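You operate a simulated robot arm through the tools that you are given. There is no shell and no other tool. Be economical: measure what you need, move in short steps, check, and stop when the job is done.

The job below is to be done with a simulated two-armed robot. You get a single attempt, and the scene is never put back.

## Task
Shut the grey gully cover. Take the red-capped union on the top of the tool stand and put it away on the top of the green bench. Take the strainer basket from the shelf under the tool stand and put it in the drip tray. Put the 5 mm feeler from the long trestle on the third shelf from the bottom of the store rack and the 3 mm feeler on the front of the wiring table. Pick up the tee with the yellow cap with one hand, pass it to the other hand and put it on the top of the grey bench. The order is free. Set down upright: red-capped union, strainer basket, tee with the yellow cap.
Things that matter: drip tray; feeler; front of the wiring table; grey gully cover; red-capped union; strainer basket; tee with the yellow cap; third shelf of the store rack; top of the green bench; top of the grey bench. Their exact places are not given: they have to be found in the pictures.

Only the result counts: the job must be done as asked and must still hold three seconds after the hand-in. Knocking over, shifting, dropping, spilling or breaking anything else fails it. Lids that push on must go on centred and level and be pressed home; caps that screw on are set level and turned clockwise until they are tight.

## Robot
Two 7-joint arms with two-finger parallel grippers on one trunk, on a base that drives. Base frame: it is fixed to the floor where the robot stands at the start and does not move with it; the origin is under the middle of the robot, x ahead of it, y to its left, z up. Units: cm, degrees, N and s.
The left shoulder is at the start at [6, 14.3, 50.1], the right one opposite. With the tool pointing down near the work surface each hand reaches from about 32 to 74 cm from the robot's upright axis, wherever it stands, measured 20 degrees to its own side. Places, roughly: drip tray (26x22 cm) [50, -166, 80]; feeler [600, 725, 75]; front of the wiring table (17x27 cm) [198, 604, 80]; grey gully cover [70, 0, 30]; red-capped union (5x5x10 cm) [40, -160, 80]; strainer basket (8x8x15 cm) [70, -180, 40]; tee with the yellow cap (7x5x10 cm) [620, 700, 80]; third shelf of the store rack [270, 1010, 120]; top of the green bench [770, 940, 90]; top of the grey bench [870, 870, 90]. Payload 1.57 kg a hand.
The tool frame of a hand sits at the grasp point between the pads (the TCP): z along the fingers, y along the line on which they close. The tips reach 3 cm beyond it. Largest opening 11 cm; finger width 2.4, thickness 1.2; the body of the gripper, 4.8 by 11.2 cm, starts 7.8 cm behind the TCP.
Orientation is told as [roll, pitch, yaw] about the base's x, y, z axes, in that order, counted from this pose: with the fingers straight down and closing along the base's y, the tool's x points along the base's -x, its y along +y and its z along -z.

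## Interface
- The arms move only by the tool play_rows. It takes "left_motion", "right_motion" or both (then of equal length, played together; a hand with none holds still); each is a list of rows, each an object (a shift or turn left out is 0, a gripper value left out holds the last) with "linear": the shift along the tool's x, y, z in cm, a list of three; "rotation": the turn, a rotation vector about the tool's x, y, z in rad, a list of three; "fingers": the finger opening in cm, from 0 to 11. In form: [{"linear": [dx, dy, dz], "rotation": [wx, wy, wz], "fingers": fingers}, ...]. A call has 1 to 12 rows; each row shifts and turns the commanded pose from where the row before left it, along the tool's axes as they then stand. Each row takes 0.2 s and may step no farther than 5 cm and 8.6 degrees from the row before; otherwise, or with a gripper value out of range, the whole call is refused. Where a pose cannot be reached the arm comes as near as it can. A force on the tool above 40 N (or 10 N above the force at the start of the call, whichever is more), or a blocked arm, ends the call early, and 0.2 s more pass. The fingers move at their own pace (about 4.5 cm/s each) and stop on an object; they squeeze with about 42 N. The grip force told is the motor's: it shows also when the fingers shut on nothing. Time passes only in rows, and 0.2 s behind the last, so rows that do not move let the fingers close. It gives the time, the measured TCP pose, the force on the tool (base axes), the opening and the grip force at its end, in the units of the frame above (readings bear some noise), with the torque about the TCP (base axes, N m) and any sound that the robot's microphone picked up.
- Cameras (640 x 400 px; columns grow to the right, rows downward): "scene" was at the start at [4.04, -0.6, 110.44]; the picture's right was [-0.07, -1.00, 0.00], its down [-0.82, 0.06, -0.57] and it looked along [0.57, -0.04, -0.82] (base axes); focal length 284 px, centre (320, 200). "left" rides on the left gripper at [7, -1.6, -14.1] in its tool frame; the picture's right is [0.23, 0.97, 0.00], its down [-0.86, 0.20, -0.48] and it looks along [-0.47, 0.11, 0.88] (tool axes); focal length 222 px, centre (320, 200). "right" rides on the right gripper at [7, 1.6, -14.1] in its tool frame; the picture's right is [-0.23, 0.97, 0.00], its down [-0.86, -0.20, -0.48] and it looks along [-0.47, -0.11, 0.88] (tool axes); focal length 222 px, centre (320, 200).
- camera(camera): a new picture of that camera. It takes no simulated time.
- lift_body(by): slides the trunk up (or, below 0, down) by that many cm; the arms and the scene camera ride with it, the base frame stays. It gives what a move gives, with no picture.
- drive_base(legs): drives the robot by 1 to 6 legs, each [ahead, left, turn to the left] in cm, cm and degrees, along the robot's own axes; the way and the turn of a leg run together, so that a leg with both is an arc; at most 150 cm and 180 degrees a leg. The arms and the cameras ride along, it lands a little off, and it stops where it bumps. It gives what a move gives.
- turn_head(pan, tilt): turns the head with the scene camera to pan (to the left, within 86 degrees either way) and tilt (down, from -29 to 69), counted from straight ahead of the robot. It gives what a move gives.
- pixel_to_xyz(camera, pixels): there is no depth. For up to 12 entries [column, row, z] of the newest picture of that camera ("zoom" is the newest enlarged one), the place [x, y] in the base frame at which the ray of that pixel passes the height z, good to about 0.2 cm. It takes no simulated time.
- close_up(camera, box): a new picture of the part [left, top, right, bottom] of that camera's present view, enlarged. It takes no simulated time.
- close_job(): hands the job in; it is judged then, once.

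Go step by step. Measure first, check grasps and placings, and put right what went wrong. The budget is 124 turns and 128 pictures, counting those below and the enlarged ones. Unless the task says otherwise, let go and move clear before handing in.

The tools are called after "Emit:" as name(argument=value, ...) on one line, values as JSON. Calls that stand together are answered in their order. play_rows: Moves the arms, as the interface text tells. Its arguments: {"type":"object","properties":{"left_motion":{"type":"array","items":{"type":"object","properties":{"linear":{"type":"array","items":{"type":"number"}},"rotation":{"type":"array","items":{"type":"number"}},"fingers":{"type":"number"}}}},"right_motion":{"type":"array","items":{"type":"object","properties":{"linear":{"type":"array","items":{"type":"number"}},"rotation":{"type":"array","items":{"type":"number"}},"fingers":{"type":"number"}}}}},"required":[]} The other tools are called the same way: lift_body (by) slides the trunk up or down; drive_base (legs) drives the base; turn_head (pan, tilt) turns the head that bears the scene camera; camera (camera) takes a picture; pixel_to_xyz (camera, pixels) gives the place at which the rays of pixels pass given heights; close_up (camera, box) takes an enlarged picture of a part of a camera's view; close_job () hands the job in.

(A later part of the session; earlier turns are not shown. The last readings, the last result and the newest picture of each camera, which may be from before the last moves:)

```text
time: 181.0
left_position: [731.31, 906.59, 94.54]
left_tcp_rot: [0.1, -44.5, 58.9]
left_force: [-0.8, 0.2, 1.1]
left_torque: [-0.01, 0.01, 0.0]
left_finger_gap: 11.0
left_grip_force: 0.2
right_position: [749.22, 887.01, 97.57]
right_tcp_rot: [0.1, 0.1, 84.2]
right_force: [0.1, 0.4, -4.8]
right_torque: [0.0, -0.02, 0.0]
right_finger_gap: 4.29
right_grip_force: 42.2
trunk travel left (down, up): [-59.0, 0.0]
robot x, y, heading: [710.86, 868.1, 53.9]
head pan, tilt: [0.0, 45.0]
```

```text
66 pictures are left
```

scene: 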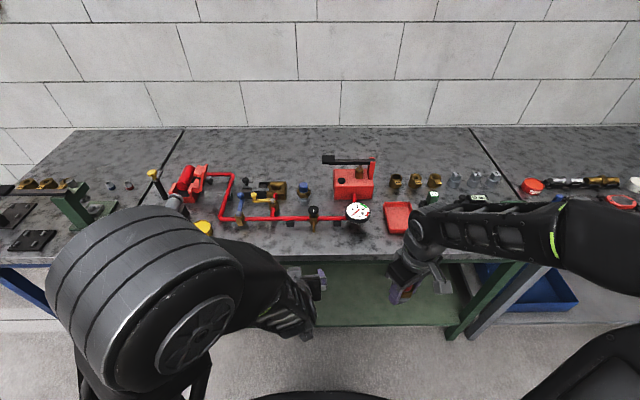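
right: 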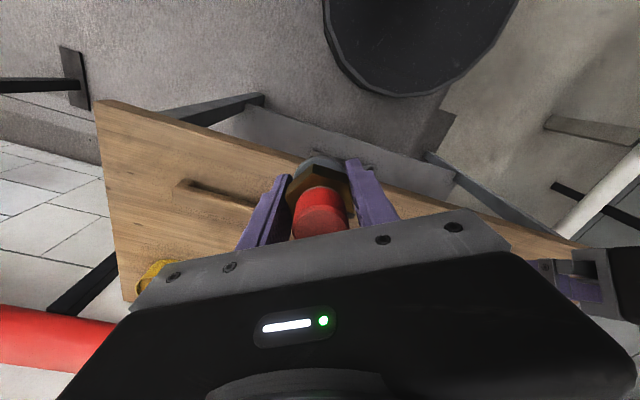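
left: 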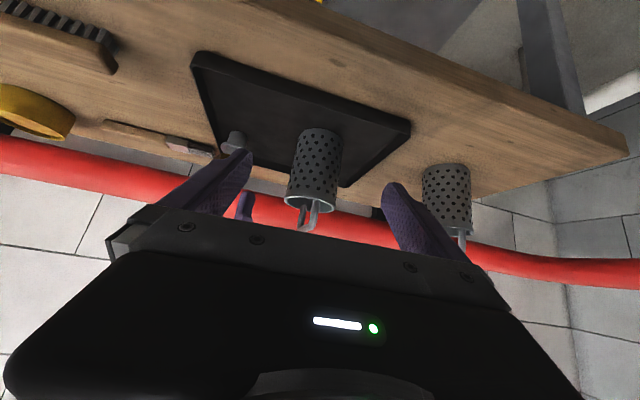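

The front strip of the green bench is free at about (345,243). I'll measure it and the boundaries.

Emit:
pixel_to_xyz(camera="scene", pixels=[[345, 243, 85], [345, 261, 85], [345, 225, 85], [313, 230, 85], [357, 230, 85], [385, 232, 85], [300, 245, 85]])

Emit:
close_up(camera="scene", box=[260, 160, 460, 285])

Emit:
camera(camera="right")

```text
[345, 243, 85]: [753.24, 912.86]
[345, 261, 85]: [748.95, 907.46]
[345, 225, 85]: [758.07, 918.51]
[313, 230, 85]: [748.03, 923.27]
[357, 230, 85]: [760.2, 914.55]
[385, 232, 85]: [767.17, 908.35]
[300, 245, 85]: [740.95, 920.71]
```

```text
3.20 times, centred on (360, 222) of scene
```

zoom: 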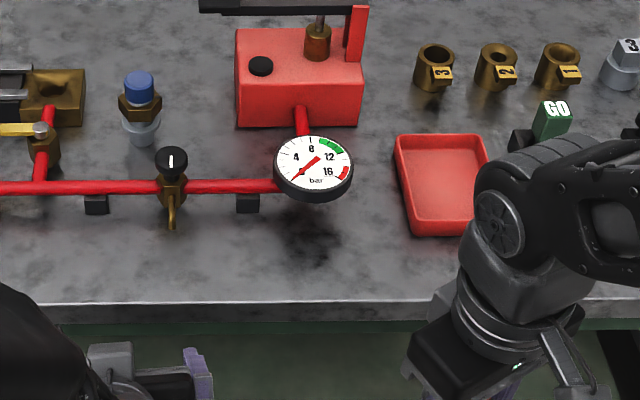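

```text
64 pictures are left
```

right: 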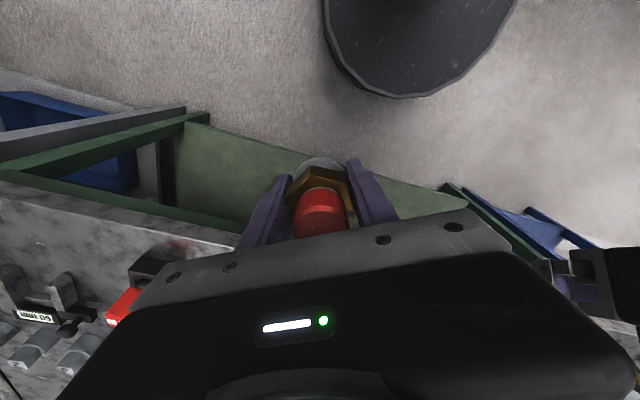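

The best free spot is (749.3,915.6), left of the gauge and about 6 cm in from the edge. I'll carry the union over it.

Emit:
play_rows(right_motion=[{"linear": [-4.75, 0.47, 0]}, {"linear": [-4.75, 0.47, 0]}, {"linear": [-4.75, 0.47, 0]}, {"linear": [-4.75, 0.47, 0]}, {"linear": [-4.75, 0.47, 0]}, {"linear": [-4.75, 0.47, 0]}, {"linear": [0, 0, 2]}, {"linear": [0, 0, 1.5]}])

Emit:
camera(camera="right")

Emit:
close_up(camera="scene", box=[260, 160, 460, 285])

```text
time: 182.8
left_position: [731.29, 906.79, 94.34]
left_tcp_rot: [0.0, -44.7, 58.9]
left_force: [-0.1, 0.2, 0.1]
left_torque: [-0.01, 0.02, -0.03]
left_finger_gap: 11.01
left_grip_force: 0.1
right_position: [749.46, 915.79, 93.83]
right_tcp_rot: [0.1, 0.2, 84.2]
right_force: [-0.3, 0.2, -5.7]
right_torque: [-0.02, 0.0, 0.01]
right_finger_gap: 4.27
right_grip_force: 41.7
trunk travel left (down, up): [-59.0, 0.0]
robot x, y, heading: [710.79, 867.9, 53.9]
head pan, tilt: [0.0, 45.0]
```

```text
63 pictures are left
```

right: 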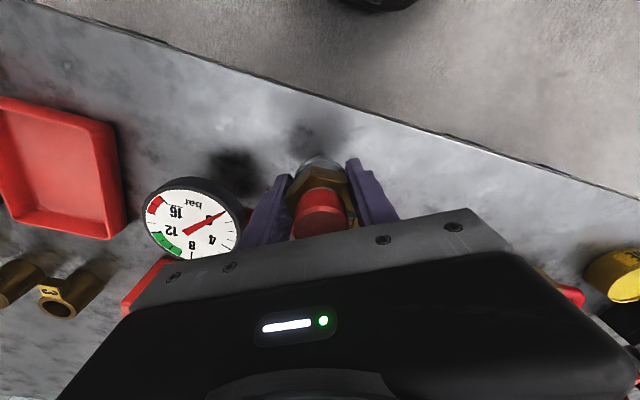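

```text
3.20 times, centred on (360, 222) of scene
```

zoom: 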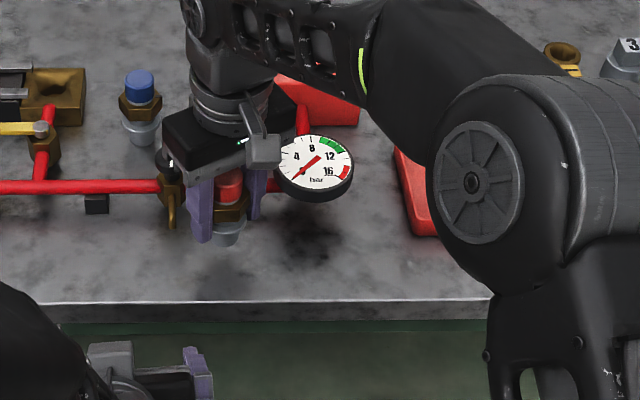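

Clear of the gauge. I'll shift 0.8 cm away from it and lower until contact.

Emit:
play_rows(right_motion=[{"linear": [0, 0.8, 0.5]}, {"linear": [0, 0, 0.7]}, {"linear": [0, 0, 0.5]}, {"linear": [0, 0, 0.4]}, {"linear": [0, 0, 0.4]}, {}])

```text
time: 184.2
left_position: [731.38, 906.73, 94.46]
left_tcp_rot: [0.1, -44.7, 58.8]
left_force: [1.0, -0.8, 0.4]
left_torque: [-0.02, -0.01, 0.02]
left_finger_gap: 11.02
left_grip_force: 0.0
right_position: [748.57, 915.99, 91.53]
right_tcp_rot: [0.1, 0.1, 84.2]
right_force: [0.4, -0.9, -5.3]
right_torque: [0.02, 0.0, 0.02]
right_finger_gap: 4.29
right_grip_force: 42.2
trunk travel left (down, up): [-59.0, 0.0]
robot x, y, heading: [710.67, 868.33, 54.1]
head pan, tilt: [0.0, 45.0]
```

No contact yet at z 91.5; I'll continue in finer steps.

Emit:
play_rows(right_motion=[{"linear": [0, 0, 0.4]}, {"linear": [0, 0, 0.4]}, {"linear": [0, 0, 0.3]}, {"linear": [0, 0, 0.3]}, {"linear": [0, 0, 0.3]}, {}])

Emit:
close_up(camera="right", box=[220, 90, 440, 250])

```text
time: 185.6
left_position: [731.26, 906.58, 94.54]
left_tcp_rot: [0.0, -44.7, 58.9]
left_force: [0.3, 0.3, -1.0]
left_torque: [0.02, 0.01, -0.02]
left_finger_gap: 11.0
left_grip_force: 0.0
right_position: [748.58, 915.76, 90.05]
right_tcp_rot: [0.0, -0.2, 84.2]
right_force: [2.2, 4.5, 27.0]
right_torque: [0.25, 0.0, -0.02]
right_finger_gap: 4.34
right_grip_force: 42.6
trunk travel left (down, up): [-59.0, 0.0]
robot x, y, heading: [710.8, 868.28, 53.8]
head pan, tilt: [0.0, 45.0]
```

```text
2.50 times, centred on (330, 170) of right
```

zoom: 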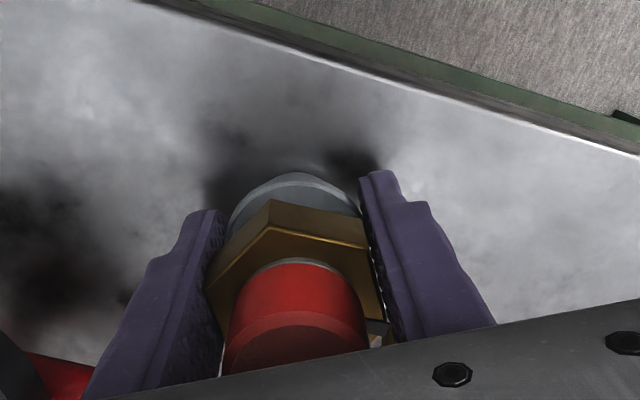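

Contact at z 90.0. I'll ease up, open and rise.

Emit:
play_rows(right_motion=[{"linear": [0, 0, -0.15]}, {"fingers": 6.5}, {"fingers": 6.5}, {"fingers": 6.5}, {"linear": [0, 0, -2]}, {"linear": [0, 0, -4]}, {"linear": [0, 0, -4]}, {"linear": [0, 0, -3]}, {"linear": [4.5, 0, 0]}, {"linear": [4.5, 0, 0]}, {"linear": [4.5, 0, 0]}, {"linear": [4.5, 0, 0]}])

Emit:
close_up(camera="scene", box=[260, 160, 460, 285])

```text
time: 188.2
left_position: [731.25, 906.51, 94.5]
left_tcp_rot: [0.1, -44.7, 58.9]
left_force: [-0.5, -0.4, -0.3]
left_torque: [-0.02, 0.0, 0.01]
left_finger_gap: 11.03
left_grip_force: 0.2
right_position: [746.96, 897.53, 102.97]
right_tcp_rot: [0.1, 0.1, 84.2]
right_force: [-0.6, -0.7, 0.2]
right_torque: [-0.01, -0.02, 0.01]
right_finger_gap: 6.51
right_grip_force: 0.3
trunk travel left (down, up): [-59.0, 0.0]
robot x, y, heading: [710.73, 867.67, 54.0]
head pan, tilt: [0.0, 45.0]
```

```text
3.20 times, centred on (360, 222) of scene
```

zoom: 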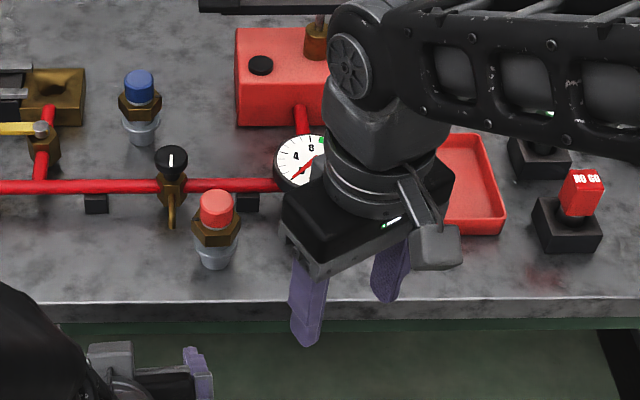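

The union stands on the green bench. Now I'll drive back around the trestles' end to the south side of the long trestle.

Emit:
play_rows(right_motion=[{"linear": [3, 3, -2]}, {"linear": [0, 4, 0], "rotation": [0, 0, 0.14]}, {"linear": [0, 0, 0], "rotation": [0, 0, 0.14]}, {"linear": [0, 0, 0], "rotation": [0, 0, 0.14]}, {"linear": [0, -4, 0], "rotation": [0, 0, 0.1], "fingers": 11}, {"linear": [0, -4, 0]}, {"linear": [0, -4, 0]}, {"linear": [0, -4, 0]}])

Emit:
drive_base(legs=[[0, 90, 0], [0, 90, 0], [-130, 0, 0], [-125, 0, 0], [0, -150, 0]])

Emit:
turn_head(pan=0, tilt=40)

Emit:
camera(camera="scene")

```text
time: 190.0
left_position: [731.33, 906.6, 94.34]
left_tcp_rot: [0.1, -44.6, 59.0]
left_force: [0.0, 0.0, 0.3]
left_torque: [0.0, 0.03, 0.02]
left_finger_gap: 11.0
left_grip_force: 0.2
right_position: [752.21, 886.46, 105.0]
right_tcp_rot: [0.0, 0.2, 54.5]
right_force: [-0.3, 0.8, -0.3]
right_torque: [-0.02, 0.01, 0.0]
right_finger_gap: 10.98
right_grip_force: 0.0
trunk travel left (down, up): [-59.0, 0.0]
robot x, y, heading: [710.71, 867.89, 53.8]
head pan, tilt: [0.0, 45.0]
```

```text
time: 218.2
left_position: [556.61, 717.63, 94.5]
left_tcp_rot: [0.1, -44.6, 59.5]
left_force: [-0.4, 0.5, -0.5]
left_torque: [0.01, -0.03, 0.02]
left_finger_gap: 11.03
left_grip_force: 0.0
right_position: [577.87, 697.75, 105.13]
right_tcp_rot: [0.0, 0.1, 55.0]
right_force: [0.2, -0.6, 0.7]
right_torque: [0.01, 0.03, 0.0]
right_finger_gap: 10.96
right_grip_force: 0.1
trunk travel left (down, up): [-59.0, 0.0]
robot x, y, heading: [536.63, 679.11, 54.4]
head pan, tilt: [0.0, 45.0]
```

```text
time: 218.8
left_position: [556.67, 717.59, 94.41]
left_tcp_rot: [0.1, -44.6, 59.5]
left_force: [-0.2, 0.1, -0.7]
left_torque: [0.0, 0.0, -0.03]
left_finger_gap: 11.01
left_grip_force: 0.1
right_position: [577.81, 697.74, 105.1]
right_tcp_rot: [0.0, 0.2, 55.0]
right_force: [0.4, 0.0, -0.8]
right_torque: [-0.04, 0.01, 0.0]
right_finger_gap: 11.0
right_grip_force: 0.1
trunk travel left (down, up): [-59.0, 0.0]
robot x, y, heading: [536.41, 679.42, 54.8]
head pan, tilt: [0.0, 40.0]
```

```text
59 pictures are left
```

scene: 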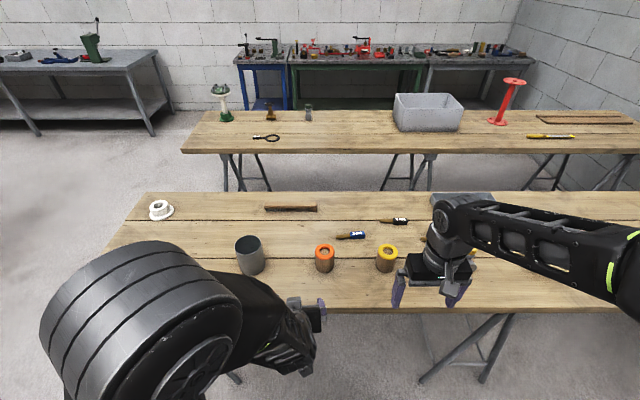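

The trestle has small items at (350,236) and (395,221), possibly the feelers. I'll zoom in.

Emit:
close_up(camera="scene", box=[230, 190, 430, 290])

Emit:
camera(camera="right")

```text
3.20 times, centred on (330, 240) of scene
```

zoom: 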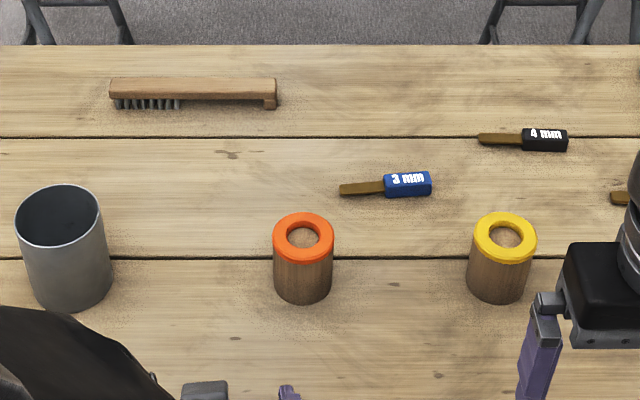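

```text
57 pictures are left
```

right: 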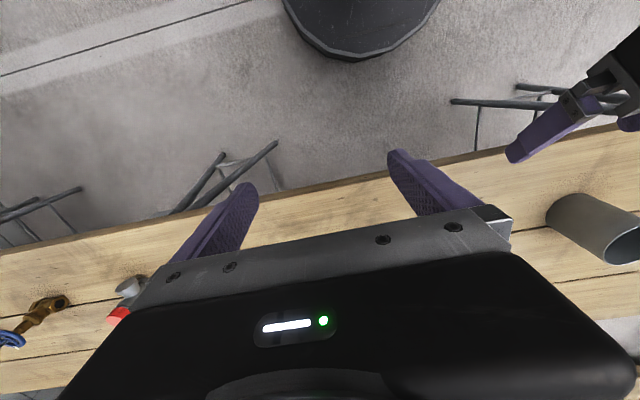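

The 3 mm (blue) and 4 mm (black) feelers are visible; the 5 mm and the tee should be further right. I'll strafe right 45 and look.

Emit:
drive_base(legs=[[0, -45, 0]])

Emit:
camera(camera="scene")

Emit:
close_up(camera="scene", box=[240, 170, 500, 310])

```text
time: 221.6
left_position: [593.67, 691.26, 94.46]
left_tcp_rot: [0.2, -44.6, 59.3]
left_force: [1.2, -0.1, -0.9]
left_torque: [0.02, 0.01, 0.01]
left_finger_gap: 10.99
left_grip_force: 0.0
right_position: [614.99, 671.35, 105.04]
right_tcp_rot: [0.1, 0.1, 55.0]
right_force: [0.2, -0.8, 0.1]
right_torque: [-0.01, 0.01, 0.0]
right_finger_gap: 11.02
right_grip_force: 0.0
trunk travel left (down, up): [-59.0, 0.0]
robot x, y, heading: [573.74, 652.83, 54.5]
head pan, tilt: [0.0, 40.0]
```

```text
56 pictures are left
```

scene: 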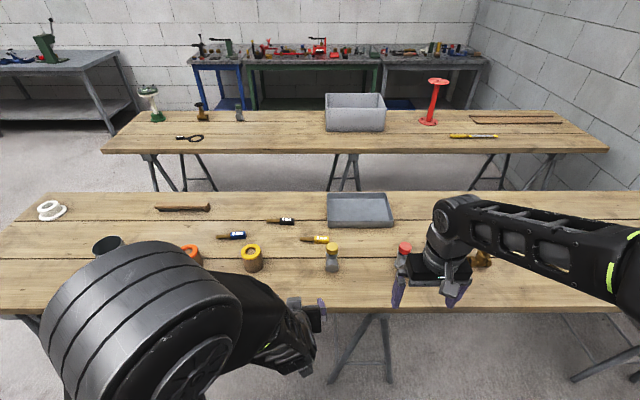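

```text
2.46 times, centred on (370, 240) of scene
```

zoom: 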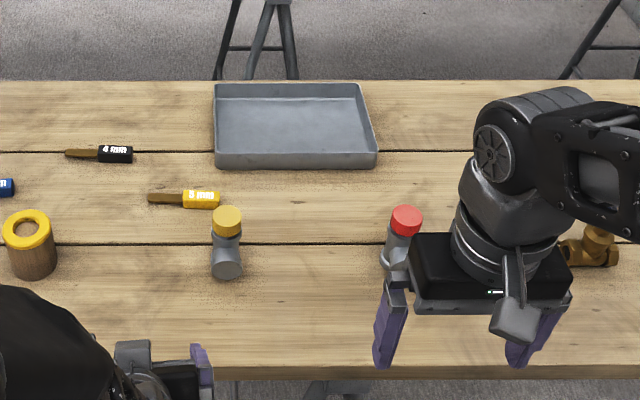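

The yellow-capped tee is at (332,258) and the yellow feeler beside it at (315,239). I'll read the feeler's label and measure positions.

Emit:
close_up(camera="scene", box=[205, 205, 365, 285])

Emit:
pixel_to_xyz(camera="scene", pixels=[[333, 246, 84], [332, 268, 75], [332, 260, 78], [331, 239, 75], [303, 237, 75], [245, 236, 75], [219, 236, 75], [320, 310, 75], [294, 221, 75], [265, 219, 75]])

```text
4.00 times, centred on (285, 245) of scene
```

zoom: 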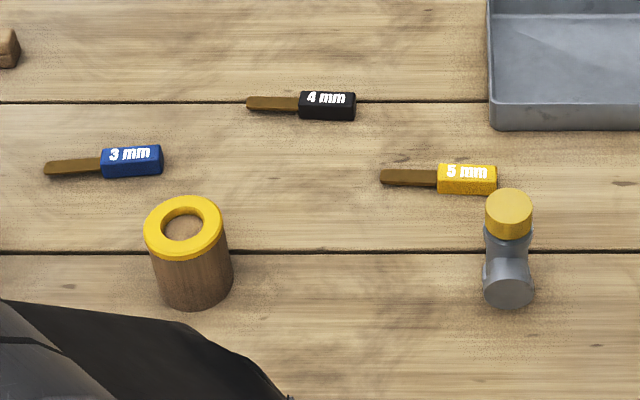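

```text
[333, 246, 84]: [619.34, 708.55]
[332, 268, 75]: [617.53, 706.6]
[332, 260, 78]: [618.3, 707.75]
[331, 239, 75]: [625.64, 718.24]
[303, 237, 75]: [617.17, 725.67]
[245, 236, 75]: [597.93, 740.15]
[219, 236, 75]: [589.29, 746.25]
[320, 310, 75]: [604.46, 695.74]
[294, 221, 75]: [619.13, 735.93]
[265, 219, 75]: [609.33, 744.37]
```

Labels are confirmed: yellow feeler = 5 mm, blue = 3 mm. I'll take the tee with the left hand (tilted, gripping body and branch low down), then pass it to the right hand from above. First I'll place the robot: right 12, ahead 8, trunk down 8.

Emit:
drive_base(legs=[[0, -12, 0], [8, 0, 0]])

Emit:
lift_body(by=-7)

Emit:
camera(camera="left")

Emit:
camera(camera="scene")

```text
time: 223.5
left_position: [608.46, 690.87, 94.33]
left_tcp_rot: [0.1, -44.6, 59.4]
left_force: [-0.1, 1.0, 0.4]
left_torque: [0.01, 0.02, -0.01]
left_finger_gap: 11.01
left_grip_force: 0.1
right_position: [629.67, 670.93, 104.97]
right_tcp_rot: [0.0, 0.2, 54.9]
right_force: [1.0, -0.1, 0.5]
right_torque: [-0.07, 0.06, 0.02]
right_finger_gap: 11.02
right_grip_force: 0.1
trunk travel left (down, up): [-59.0, 0.0]
robot x, y, heading: [588.2, 652.18, 54.4]
head pan, tilt: [0.0, 40.0]
```

```text
time: 224.6
left_position: [608.42, 690.68, 87.42]
left_tcp_rot: [0.1, -44.6, 59.3]
left_force: [0.4, 0.0, 0.3]
left_torque: [-0.04, -0.02, -0.01]
left_finger_gap: 11.01
left_grip_force: 0.0
right_position: [629.49, 670.82, 97.99]
right_tcp_rot: [0.0, 0.1, 54.8]
right_force: [-1.0, 1.2, 0.0]
right_torque: [0.01, 0.0, -0.03]
right_finger_gap: 11.01
right_grip_force: 0.1
trunk travel left (down, up): [-52.0, 7.0]
robot x, y, heading: [588.28, 652.22, 54.5]
head pan, tilt: [0.0, 40.0]
```

```text
53 pictures are left
```

left: 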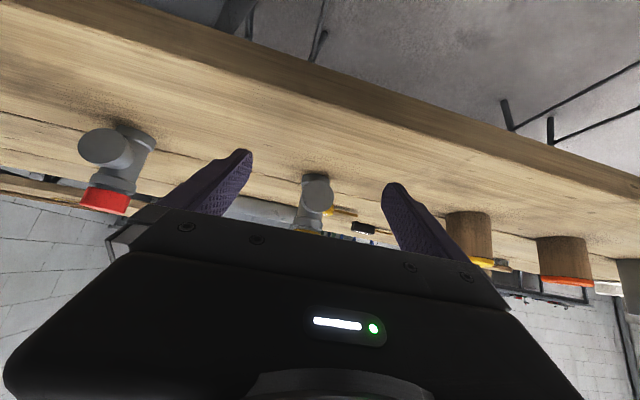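

```text
52 pictures are left
```

scene: 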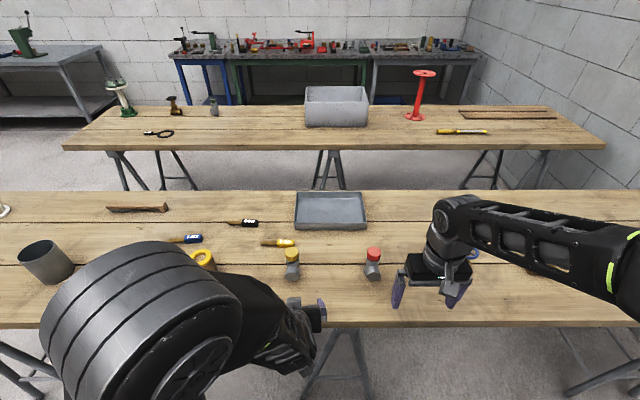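

The tee is straight between the left fingers at (317,195). I'll triangulate its base.

Emit:
pixel_to_xyz(camera="left", pixels=[[317, 174, 73], [317, 174, 75], [317, 174, 77], [308, 230, 84], [308, 230, 82]])

Emit:
pixel_to_xyz(camera="scene", pixels=[[292, 279, 73], [292, 279, 75], [292, 279, 77], [292, 252, 84], [292, 252, 86], [320, 327, 75]])

Emit:
close_up(camera="left", box=[250, 140, 400, 250])

Emit:
close_up(camera="scene", box=[240, 220, 340, 300])

```text
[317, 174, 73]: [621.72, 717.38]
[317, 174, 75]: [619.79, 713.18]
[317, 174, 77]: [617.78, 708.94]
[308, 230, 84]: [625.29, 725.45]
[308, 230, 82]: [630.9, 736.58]
```

```text
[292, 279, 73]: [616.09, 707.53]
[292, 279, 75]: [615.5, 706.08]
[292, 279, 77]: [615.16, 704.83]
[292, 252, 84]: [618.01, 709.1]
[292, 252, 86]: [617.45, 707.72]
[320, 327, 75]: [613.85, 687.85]
```

```text
3.64 times, centred on (325, 195) of left
```

zoom: 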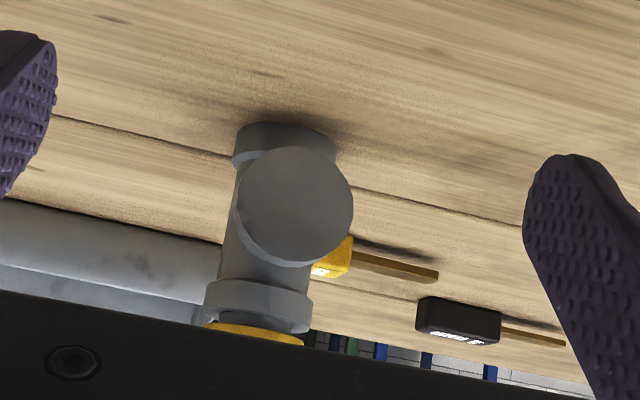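

```text
5.00 times, centred on (290, 260) of scene
```

zoom: 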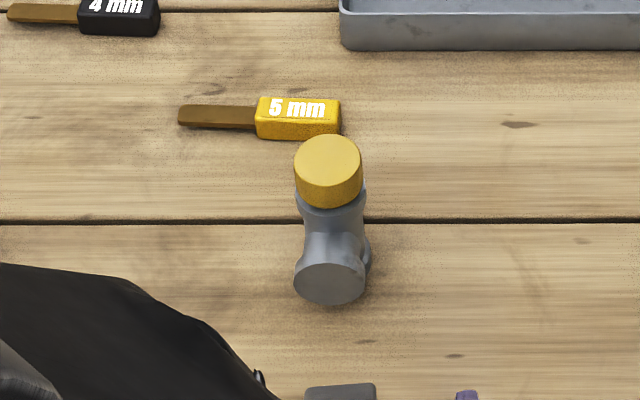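

Triangulation suggests a table top at ≈78 and the tee axis near (617.4,707.5). I'll approach halfway and re-measure.

Emit:
play_rows(left_motion=[{"linear": [-1.65, 0.2, 3.07]}, {"linear": [-1.65, 0.2, 3.07]}, {"linear": [-1.65, 0.2, 3.07]}])

Emit:
camera(camera="left")

Emit:
pixel_to_xyz(camera="left", pixels=[[315, 140, 78], [315, 140, 76], [315, 150, 78]])

```text
time: 225.3
left_position: [612.91, 699.92, 84.33]
left_tcp_rot: [0.1, -44.6, 59.4]
left_force: [-0.2, 0.3, -0.6]
left_torque: [0.03, -0.01, 0.01]
left_finger_gap: 11.01
left_grip_force: 0.0
right_position: [629.52, 670.88, 98.22]
right_tcp_rot: [0.0, 0.1, 54.8]
right_force: [-0.1, -0.8, 0.3]
right_torque: [0.04, 0.02, 0.03]
right_finger_gap: 10.97
right_grip_force: 0.1
trunk travel left (down, up): [-52.0, 7.0]
robot x, y, heading: [587.84, 652.1, 54.7]
head pan, tilt: [0.0, 40.0]
```

```text
49 pictures are left
```

left: 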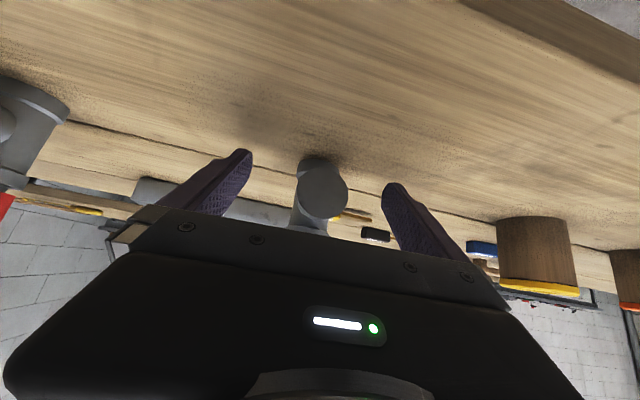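

```text
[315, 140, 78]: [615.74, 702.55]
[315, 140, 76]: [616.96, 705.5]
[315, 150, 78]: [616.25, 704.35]
```

The tee base is now at about (317,157) and the branch face at (323,190).

Emit:
pixel_to_xyz(camera="left", pixels=[[317, 157, 75], [317, 157, 77], [317, 157, 79], [323, 190, 80], [323, 190, 82], [297, 190, 81], [348, 190, 81]])

```text
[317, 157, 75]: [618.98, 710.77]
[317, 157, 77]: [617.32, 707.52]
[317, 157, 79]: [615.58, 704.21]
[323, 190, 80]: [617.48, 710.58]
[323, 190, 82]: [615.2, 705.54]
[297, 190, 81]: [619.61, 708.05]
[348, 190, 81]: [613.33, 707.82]
```

The branch face size puts the axis at (616.3,707.2) and the table at 78.4. I'll advance 8 cm, drop 1.9 and close.

Emit:
play_rows(left_motion=[{"linear": [-1.44, 0.13, 2.33]}, {"linear": [-1.44, 0.13, 2.33]}, {"linear": [-1.44, 0.13, 2.33]}, {"fingers": 3}, {"fingers": 3}, {"fingers": 3}, {"fingers": 3}, {"fingers": 3}, {"fingers": 3}])

Emit:
camera(camera="left")

Emit:
close_up(camera="scene", box=[230, 210, 390, 310])

```text
time: 227.1
left_position: [616.65, 707.1, 82.94]
left_tcp_rot: [-0.1, -45.4, 59.5]
left_force: [3.3, 1.0, 10.8]
left_torque: [0.33, 0.09, -0.06]
left_finger_gap: 3.99
left_grip_force: 5.7
right_position: [629.49, 670.66, 98.09]
right_tcp_rot: [0.0, 0.3, 54.9]
right_force: [-0.1, 0.3, -0.6]
right_torque: [-0.02, 0.02, 0.01]
right_finger_gap: 11.01
right_grip_force: 0.1
trunk travel left (down, up): [-52.0, 7.0]
robot x, y, heading: [588.08, 651.86, 54.4]
head pan, tilt: [0.0, 40.0]
stopped in row 8 (left hand): the force on the tool passed its limit at 50 N (the readings are from after the stop); the commanded pose is now the measured one
```

```text
48 pictures are left
```

left: 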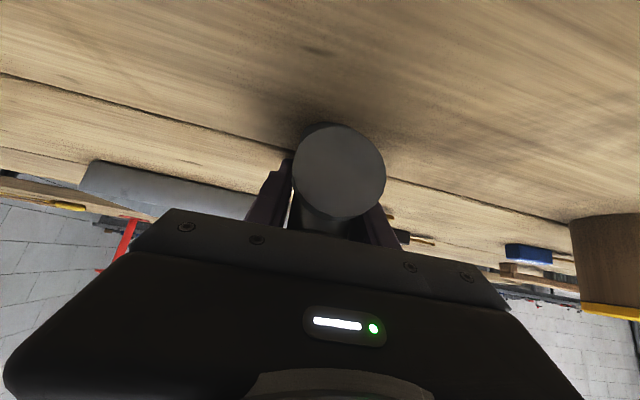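

```text
4.00 times, centred on (310, 260) of scene
```

zoom: 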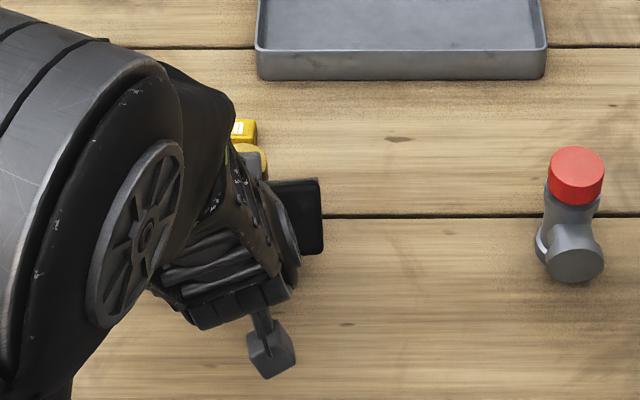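

A force stop came as the fingers gripped, at a 4.0 cm gap. I'll let the grip settle and read.

Emit:
play_rows(left_motion=[{"fingers": 2.5}, {"fingers": 2.5}, {"fingers": 2.5}])

Emit:
close_up(camera="left", box=[220, 90, 460, 260])

```text
time: 227.9
left_position: [616.66, 707.03, 82.9]
left_tcp_rot: [-0.1, -45.3, 59.4]
left_force: [6.7, 4.8, 20.3]
left_torque: [0.65, -0.14, -0.24]
left_finger_gap: 3.98
left_grip_force: 41.5
right_position: [629.43, 670.72, 98.05]
right_tcp_rot: [0.0, 0.1, 55.0]
right_force: [0.7, 0.4, 0.7]
right_torque: [0.02, -0.02, -0.04]
right_finger_gap: 11.01
right_grip_force: 0.0
trunk travel left (down, up): [-52.0, 7.0]
robot x, y, heading: [587.93, 651.96, 54.8]
head pan, tilt: [0.0, 40.0]
```

```text
2.35 times, centred on (340, 175) of left
```

zoom: 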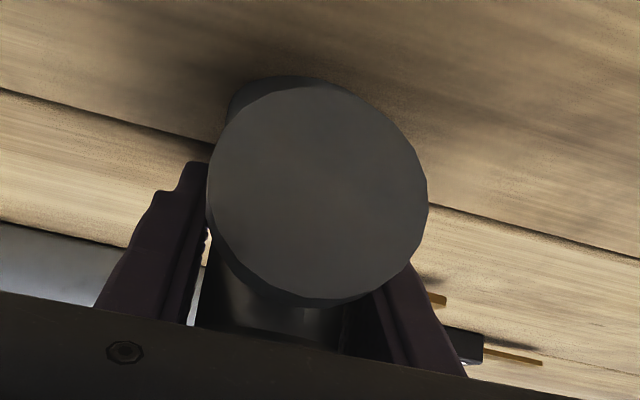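

Gripped firmly. I'll lift and bring the tee back to a handover spot in front of the robot.

Emit:
play_rows(left_motion=[{"linear": [-1.4, 0, -1.4]}, {"linear": [-2.47, 0, -2.47]}, {"linear": [-2.47, 0, -2.47]}, {"linear": [-2.47, 0, -2.47]}, {"linear": [2.83, -2, -2.83]}, {"linear": [2.83, -2, -2.83]}, {"linear": [2.83, -2, -2.83]}])

Emit:
camera(camera="scene")

Emit:
camera(camera="left")

```text
time: 229.5
left_position: [615.29, 694.27, 94.86]
left_tcp_rot: [-0.6, -44.6, 61.0]
left_force: [1.1, 0.2, -4.2]
left_torque: [0.06, -0.09, 0.0]
left_finger_gap: 3.96
left_grip_force: 42.2
right_position: [629.61, 670.73, 98.16]
right_tcp_rot: [0.0, 0.1, 54.9]
right_force: [-0.5, 0.6, 0.4]
right_torque: [-0.02, -0.01, -0.02]
right_finger_gap: 11.0
right_grip_force: 0.1
trunk travel left (down, up): [-52.0, 7.0]
robot x, y, heading: [587.86, 652.0, 54.6]
head pan, tilt: [0.0, 40.0]
```

```text
45 pictures are left
```

scene: 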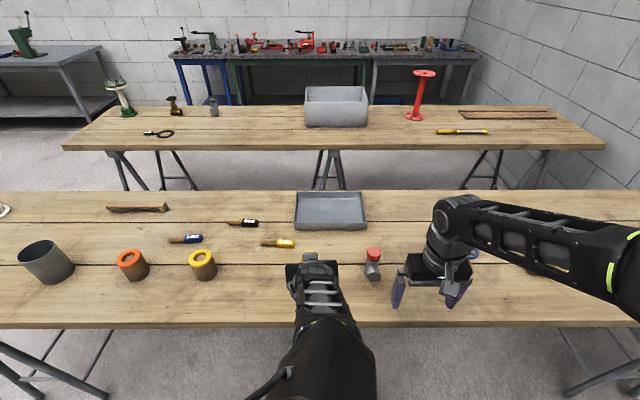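

```text
44 pictures are left
```

left: 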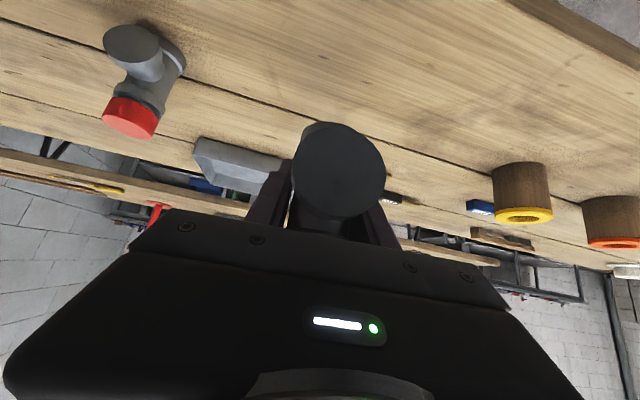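

The tee is held upright; its top is at about z 100.4. I'll bring the right hand over it at z 107, fingers at 7 cm.

Emit:
play_rows(right_motion=[{"linear": [0, 0, -4.5], "fingers": 7}, {"linear": [0, 0, -4.5]}, {"linear": [-1.8, 4.3, 0]}, {"linear": [-1.8, 4.3, 0]}, {"linear": [-1.8, 4.3, 0]}, {"linear": [-1.8, 4.3, 0]}, {"linear": [-1.8, 4.3, 0]}, {"linear": [-1.0, 2.1, 0]}])

Emit:
camera(camera="right")

Emit:
camera(camera="scene")

```text
time: 230.9
left_position: [614.94, 694.38, 94.54]
left_tcp_rot: [-0.1, -44.3, 61.1]
left_force: [2.6, -3.4, -4.9]
left_torque: [0.28, 0.11, 0.19]
left_finger_gap: 3.98
left_grip_force: 41.6
right_position: [620.0, 685.87, 106.93]
right_tcp_rot: [-0.7, 0.9, 54.8]
right_force: [-1.2, 1.6, 0.5]
right_torque: [-0.1, -0.23, 0.04]
right_finger_gap: 6.64
right_grip_force: 0.4
trunk travel left (down, up): [-52.0, 7.0]
robot x, y, heading: [588.38, 652.04, 54.1]
head pan, tilt: [0.0, 40.0]
stopped in row 7 (left hand): the force on the tool passed its limit at 52 N (the readings are from after the stop); the commanded pose is now the measured one
```

```text
43 pictures are left
```

right: 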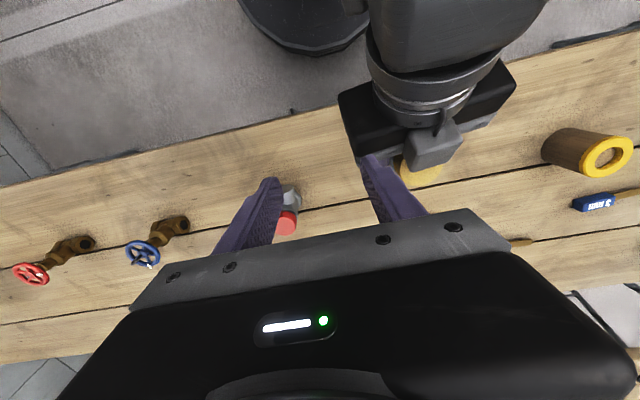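

```text
42 pictures are left
```

scene: 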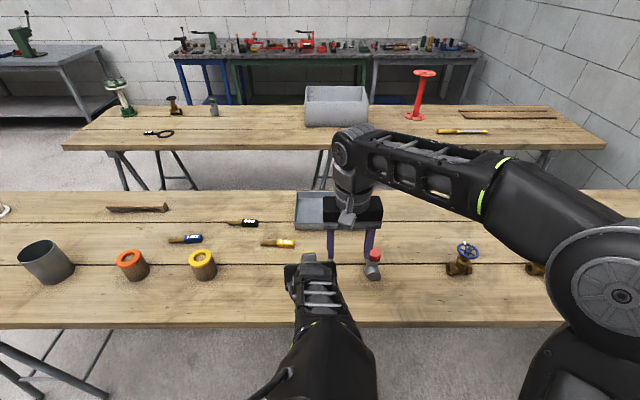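

The right finger touched the upper front of the left gripper because it passed too far back; the tee is still held at 3.98. I'll measure the cap and the grey block seen at (430,150).

Emit:
pixel_to_xyz(camera="right", pixels=[[425, 178, 100], [425, 188, 100], [432, 168, 104], [432, 168, 100], [405, 166, 104], [432, 140, 106], [395, 130, 100]])

Emit:
close_up(camera="right", box=[320, 60, 540, 230])

```text
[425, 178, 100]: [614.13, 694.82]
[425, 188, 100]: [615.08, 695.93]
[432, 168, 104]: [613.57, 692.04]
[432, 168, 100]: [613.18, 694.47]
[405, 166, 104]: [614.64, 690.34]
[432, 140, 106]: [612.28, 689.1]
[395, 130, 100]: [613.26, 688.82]
```

```text
2.35 times, centred on (430, 145) of right
```

zoom: 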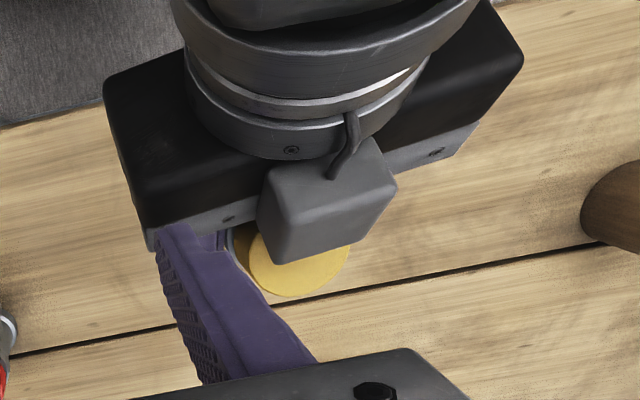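

The cap shows at (421,167). I'll back off sideways, go forward first, then approach sideways part-way and re-measure.

Emit:
play_rows(right_motion=[{"linear": [0, -2, 0]}, {"linear": [-2.4, 0, -0.5]}, {"linear": [-2.4, 0, -0.5]}, {"linear": [0, 2.5, 0]}, {"linear": [0, 2.5, 0]}, {"linear": [0, 2.5, 0]}])

Emit:
camera(camera="right")

Emit:
close_up(camera="right", box=[240, 60, 480, 250])

```text
time: 232.3
left_position: [614.8, 694.41, 94.64]
left_tcp_rot: [-0.1, -44.5, 61.2]
left_force: [-0.3, 1.0, -3.6]
left_torque: [0.1, -0.03, 0.01]
left_finger_gap: 3.98
left_grip_force: 41.9
right_position: [620.4, 691.5, 107.81]
right_tcp_rot: [-0.8, 0.8, 54.8]
right_force: [-0.4, -0.3, 0.1]
right_torque: [-0.01, 0.04, 0.01]
right_finger_gap: 7.01
right_grip_force: 0.0
right hand out of reach, approached as far as the arm can: row 6
trunk travel left (down, up): [-52.0, 7.0]
robot x, y, heading: [588.04, 651.93, 54.4]
head pan, tilt: [0.0, 40.0]
```

```text
40 pictures are left
```

right: 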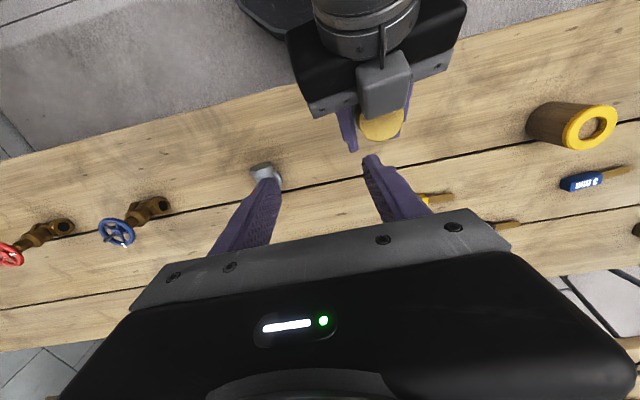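

```text
2.11 times, centred on (360, 155) of right
```

zoom: 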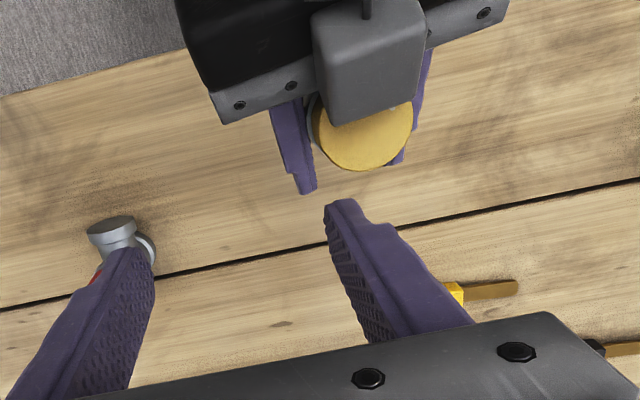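

The cube on the left gripper's top sits just behind the cap, so the right hand must stay about 0.8 cm forward of the axis, which it is. It can't go further left, so I'll move the left hand with the tee 6.2 cm right, under it.

Emit:
play_rows(left_motion=[{"linear": [0.16, -2.05, -0.16]}, {"linear": [0.16, -2.05, -0.16]}, {"linear": [0.16, -2.05, -0.16]}, {}])

Emit:
camera(camera="right")

Emit:
close_up(camera="right", box=[220, 60, 460, 250])

```text
time: 233.3
left_position: [619.59, 691.39, 94.55]
left_tcp_rot: [-0.2, -44.3, 62.0]
left_force: [0.3, -0.2, -4.4]
left_torque: [0.09, -0.02, 0.0]
left_finger_gap: 3.96
left_grip_force: 41.6
right_position: [620.46, 691.52, 107.86]
right_tcp_rot: [-0.9, 0.8, 54.7]
right_force: [0.4, 0.6, 0.6]
right_torque: [0.0, 0.0, 0.01]
right_finger_gap: 6.99
right_grip_force: 0.0
trunk travel left (down, up): [-52.0, 7.0]
robot x, y, heading: [588.07, 652.05, 54.7]
head pan, tilt: [0.0, 40.0]
```

```text
38 pictures are left
```

right: 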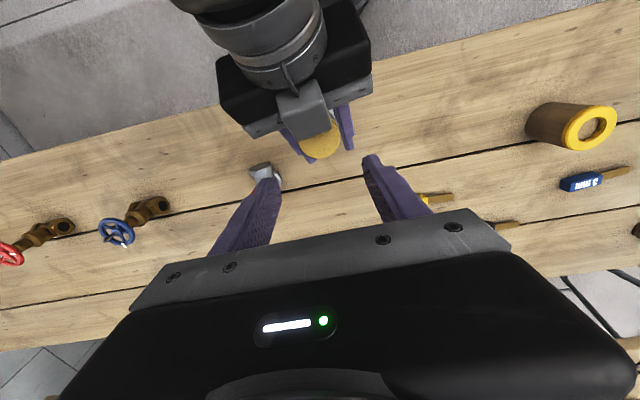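

```text
2.11 times, centred on (340, 155) of right
```

zoom: 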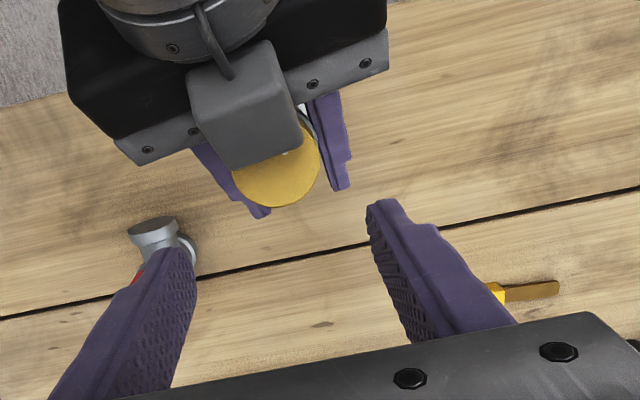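

I'll compute the cap's centre from pixel (320,136).

Emit:
pixel_to_xyz(camera="right", pixels=[[320, 136.5, 100], [320, 136.5, 101], [320, 136.5, 99], [298.5, 136, 100], [341, 136, 100]])

```text
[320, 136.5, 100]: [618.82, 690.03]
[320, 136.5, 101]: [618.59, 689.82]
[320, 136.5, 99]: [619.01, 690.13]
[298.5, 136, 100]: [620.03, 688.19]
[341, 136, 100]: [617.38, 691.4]
```

The cap's centre is (618.8,690.0). I'll shift the right hand back 1.3 and the left hand right 0.5, then descend the right hand around the cap.

Emit:
play_rows(right_motion=[{"linear": [1.3, 0, 0]}, {"linear": [0, 0, 2]}, {"linear": [0, 0, 2]}, {"linear": [0, 0, 2]}, {"linear": [0, 0, 1.5]}, {"linear": [0, 0, 1.0]}], left_motion=[{"linear": [0, -0.5, 0]}, {}, {}, {}, {}, {}])

Emit:
camera(camera="right")

```text
time: 234.6
left_position: [619.6, 690.92, 93.8]
left_tcp_rot: [0.5, -43.2, 61.6]
left_force: [0.4, -0.3, -4.1]
left_torque: [0.09, -0.09, -0.01]
left_finger_gap: 3.99
left_grip_force: 41.7
right_position: [619.6, 690.6, 100.65]
right_tcp_rot: [-0.6, 0.3, 54.9]
right_force: [0.5, -1.0, 1.3]
right_torque: [0.03, -0.02, -0.01]
right_finger_gap: 7.01
right_grip_force: 0.1
trunk travel left (down, up): [-52.0, 7.0]
robot x, y, heading: [587.85, 652.08, 54.4]
head pan, tilt: [0.0, 40.0]
stopped in row 6 (left hand): the force on the tool passed its limit at 60 N (the readings are from after the stop); the commanded pose is now the measured one
```

```text
36 pictures are left
```

right: 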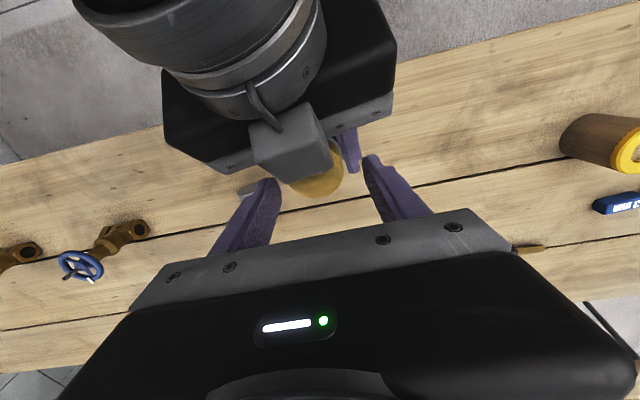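

The right tips now reach about 3 cm below the cap's top and touched the left fingers, which is deep enough. I'll raise 0.4 and close on the cap.

Emit:
play_rows(right_motion=[{"linear": [0, 0, -0.4]}, {"fingers": 3}, {"fingers": 3}, {"fingers": 3}, {"fingers": 3}])

Emit:
close_up(camera="right", box=[220, 90, 440, 250])

```text
time: 235.8
left_position: [619.56, 690.85, 93.89]
left_tcp_rot: [0.4, -43.3, 61.6]
left_force: [1.8, -1.7, -4.4]
left_torque: [0.2, 0.01, 0.3]
left_finger_gap: 3.99
left_grip_force: 42.0
right_position: [619.75, 690.5, 100.85]
right_tcp_rot: [-0.5, 0.4, 54.9]
right_force: [-1.8, 1.9, 0.3]
right_torque: [0.06, 0.06, -0.26]
right_finger_gap: 3.89
right_grip_force: 33.2
trunk travel left (down, up): [-52.0, 7.0]
robot x, y, heading: [588.24, 652.06, 54.7]
head pan, tilt: [0.0, 40.0]
```

```text
2.50 times, centred on (330, 170) of right
```

zoom: 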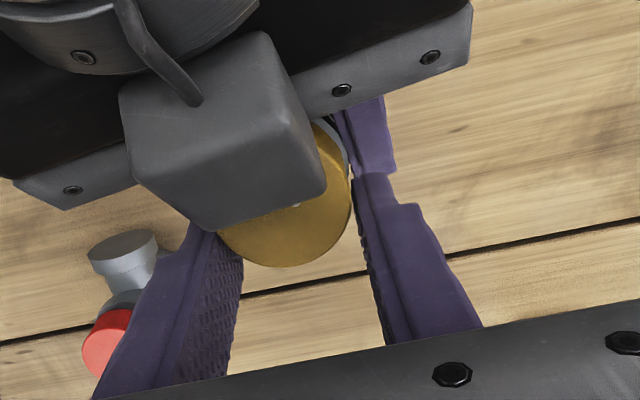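

The right hand holds the cap at 3.9 cm. I'll open the left hand and draw it straight back.

Emit:
play_rows(right_motion=[{}, {}, {}, {}, {}, {}, {}], left_motion=[{}, {"fingers": 8}, {"fingers": 8}, {"fingers": 8}, {"linear": [1.4, 0, -1.4]}, {"linear": [2.1, 0, -2.1]}, {"linear": [2.8, 0, -2.8]}])

Emit:
camera(camera="right")

Emit:
camera(camera="left")

```text
time: 237.3
left_position: [611.96, 692.71, 91.25]
left_tcp_rot: [2.1, -39.4, 72.0]
left_force: [-0.1, 1.2, -0.3]
left_torque: [0.02, 0.0, -0.03]
left_finger_gap: 7.99
left_grip_force: 0.1
right_position: [619.65, 690.54, 100.97]
right_tcp_rot: [-0.7, 0.4, 55.0]
right_force: [0.1, -0.3, 0.4]
right_torque: [0.03, 0.02, 0.02]
right_finger_gap: 3.0
right_grip_force: 0.1
trunk travel left (down, up): [-52.0, 7.0]
robot x, y, heading: [588.3, 651.8, 54.7]
head pan, tilt: [0.0, 40.0]
stopped in row 7 (left hand): the arm was blocked; the commanded pose is now the measured one
```

```text
34 pictures are left
```

right: 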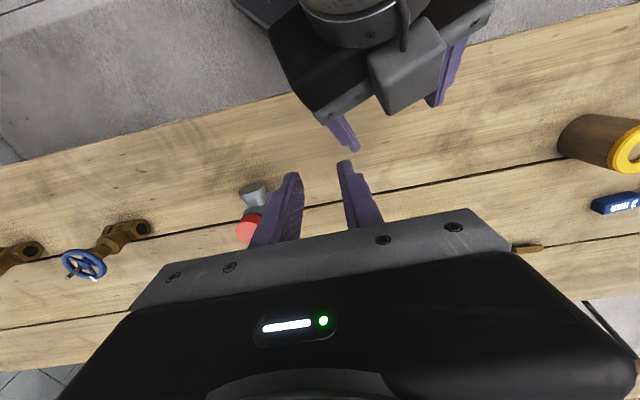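

```text
33 pictures are left
```

left: 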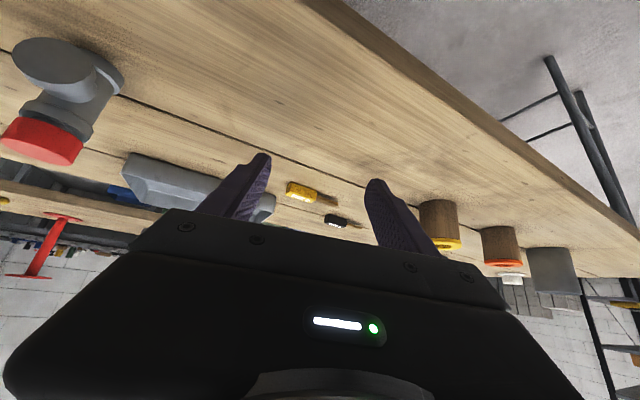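

The tee slipped from the right fingers (gap 3.0, no grip). I must find it.

Emit:
camera(camera="scene")

Emit:
close_up(camera="left", box=[180, 130, 420, 290])

```text
32 pictures are left
```

scene: 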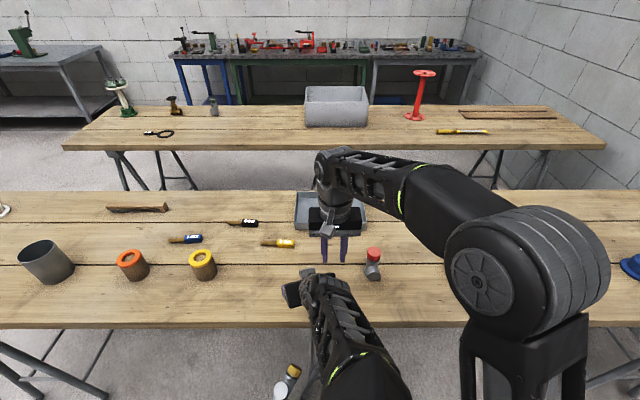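

```text
2.50 times, centred on (300, 210) of left
```

zoom: 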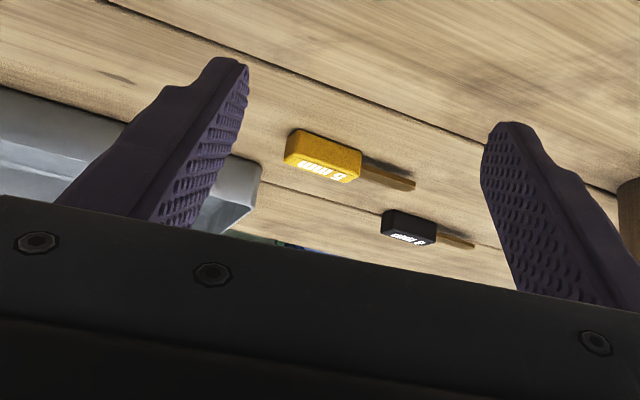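

The tee lies on the floor at (288,382), in front of the table. I'll zoom in and locate it.

Emit:
close_up(camera="scene", box=[240, 330, 340, 400])

Emit:
pixel_to_xyz(camera="scene", pixels=[[288, 382, 2.5], [294, 371, 2.5], [280, 393, 2.5], [320, 327, 78]])

```text
5.71 times, centred on (290, 365) of scene
```

zoom: 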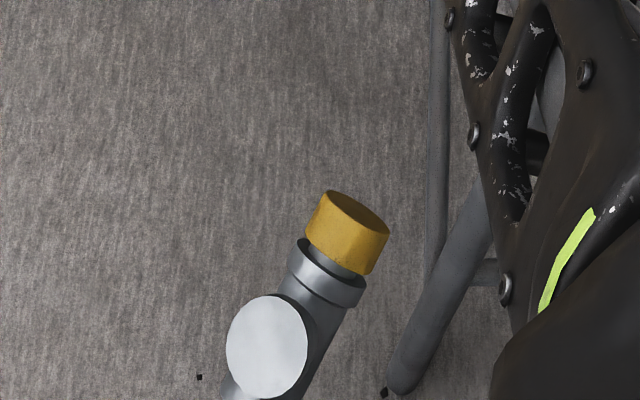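

```text
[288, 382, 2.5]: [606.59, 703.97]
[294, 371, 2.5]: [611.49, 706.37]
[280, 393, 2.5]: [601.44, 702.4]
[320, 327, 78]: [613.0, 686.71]
```

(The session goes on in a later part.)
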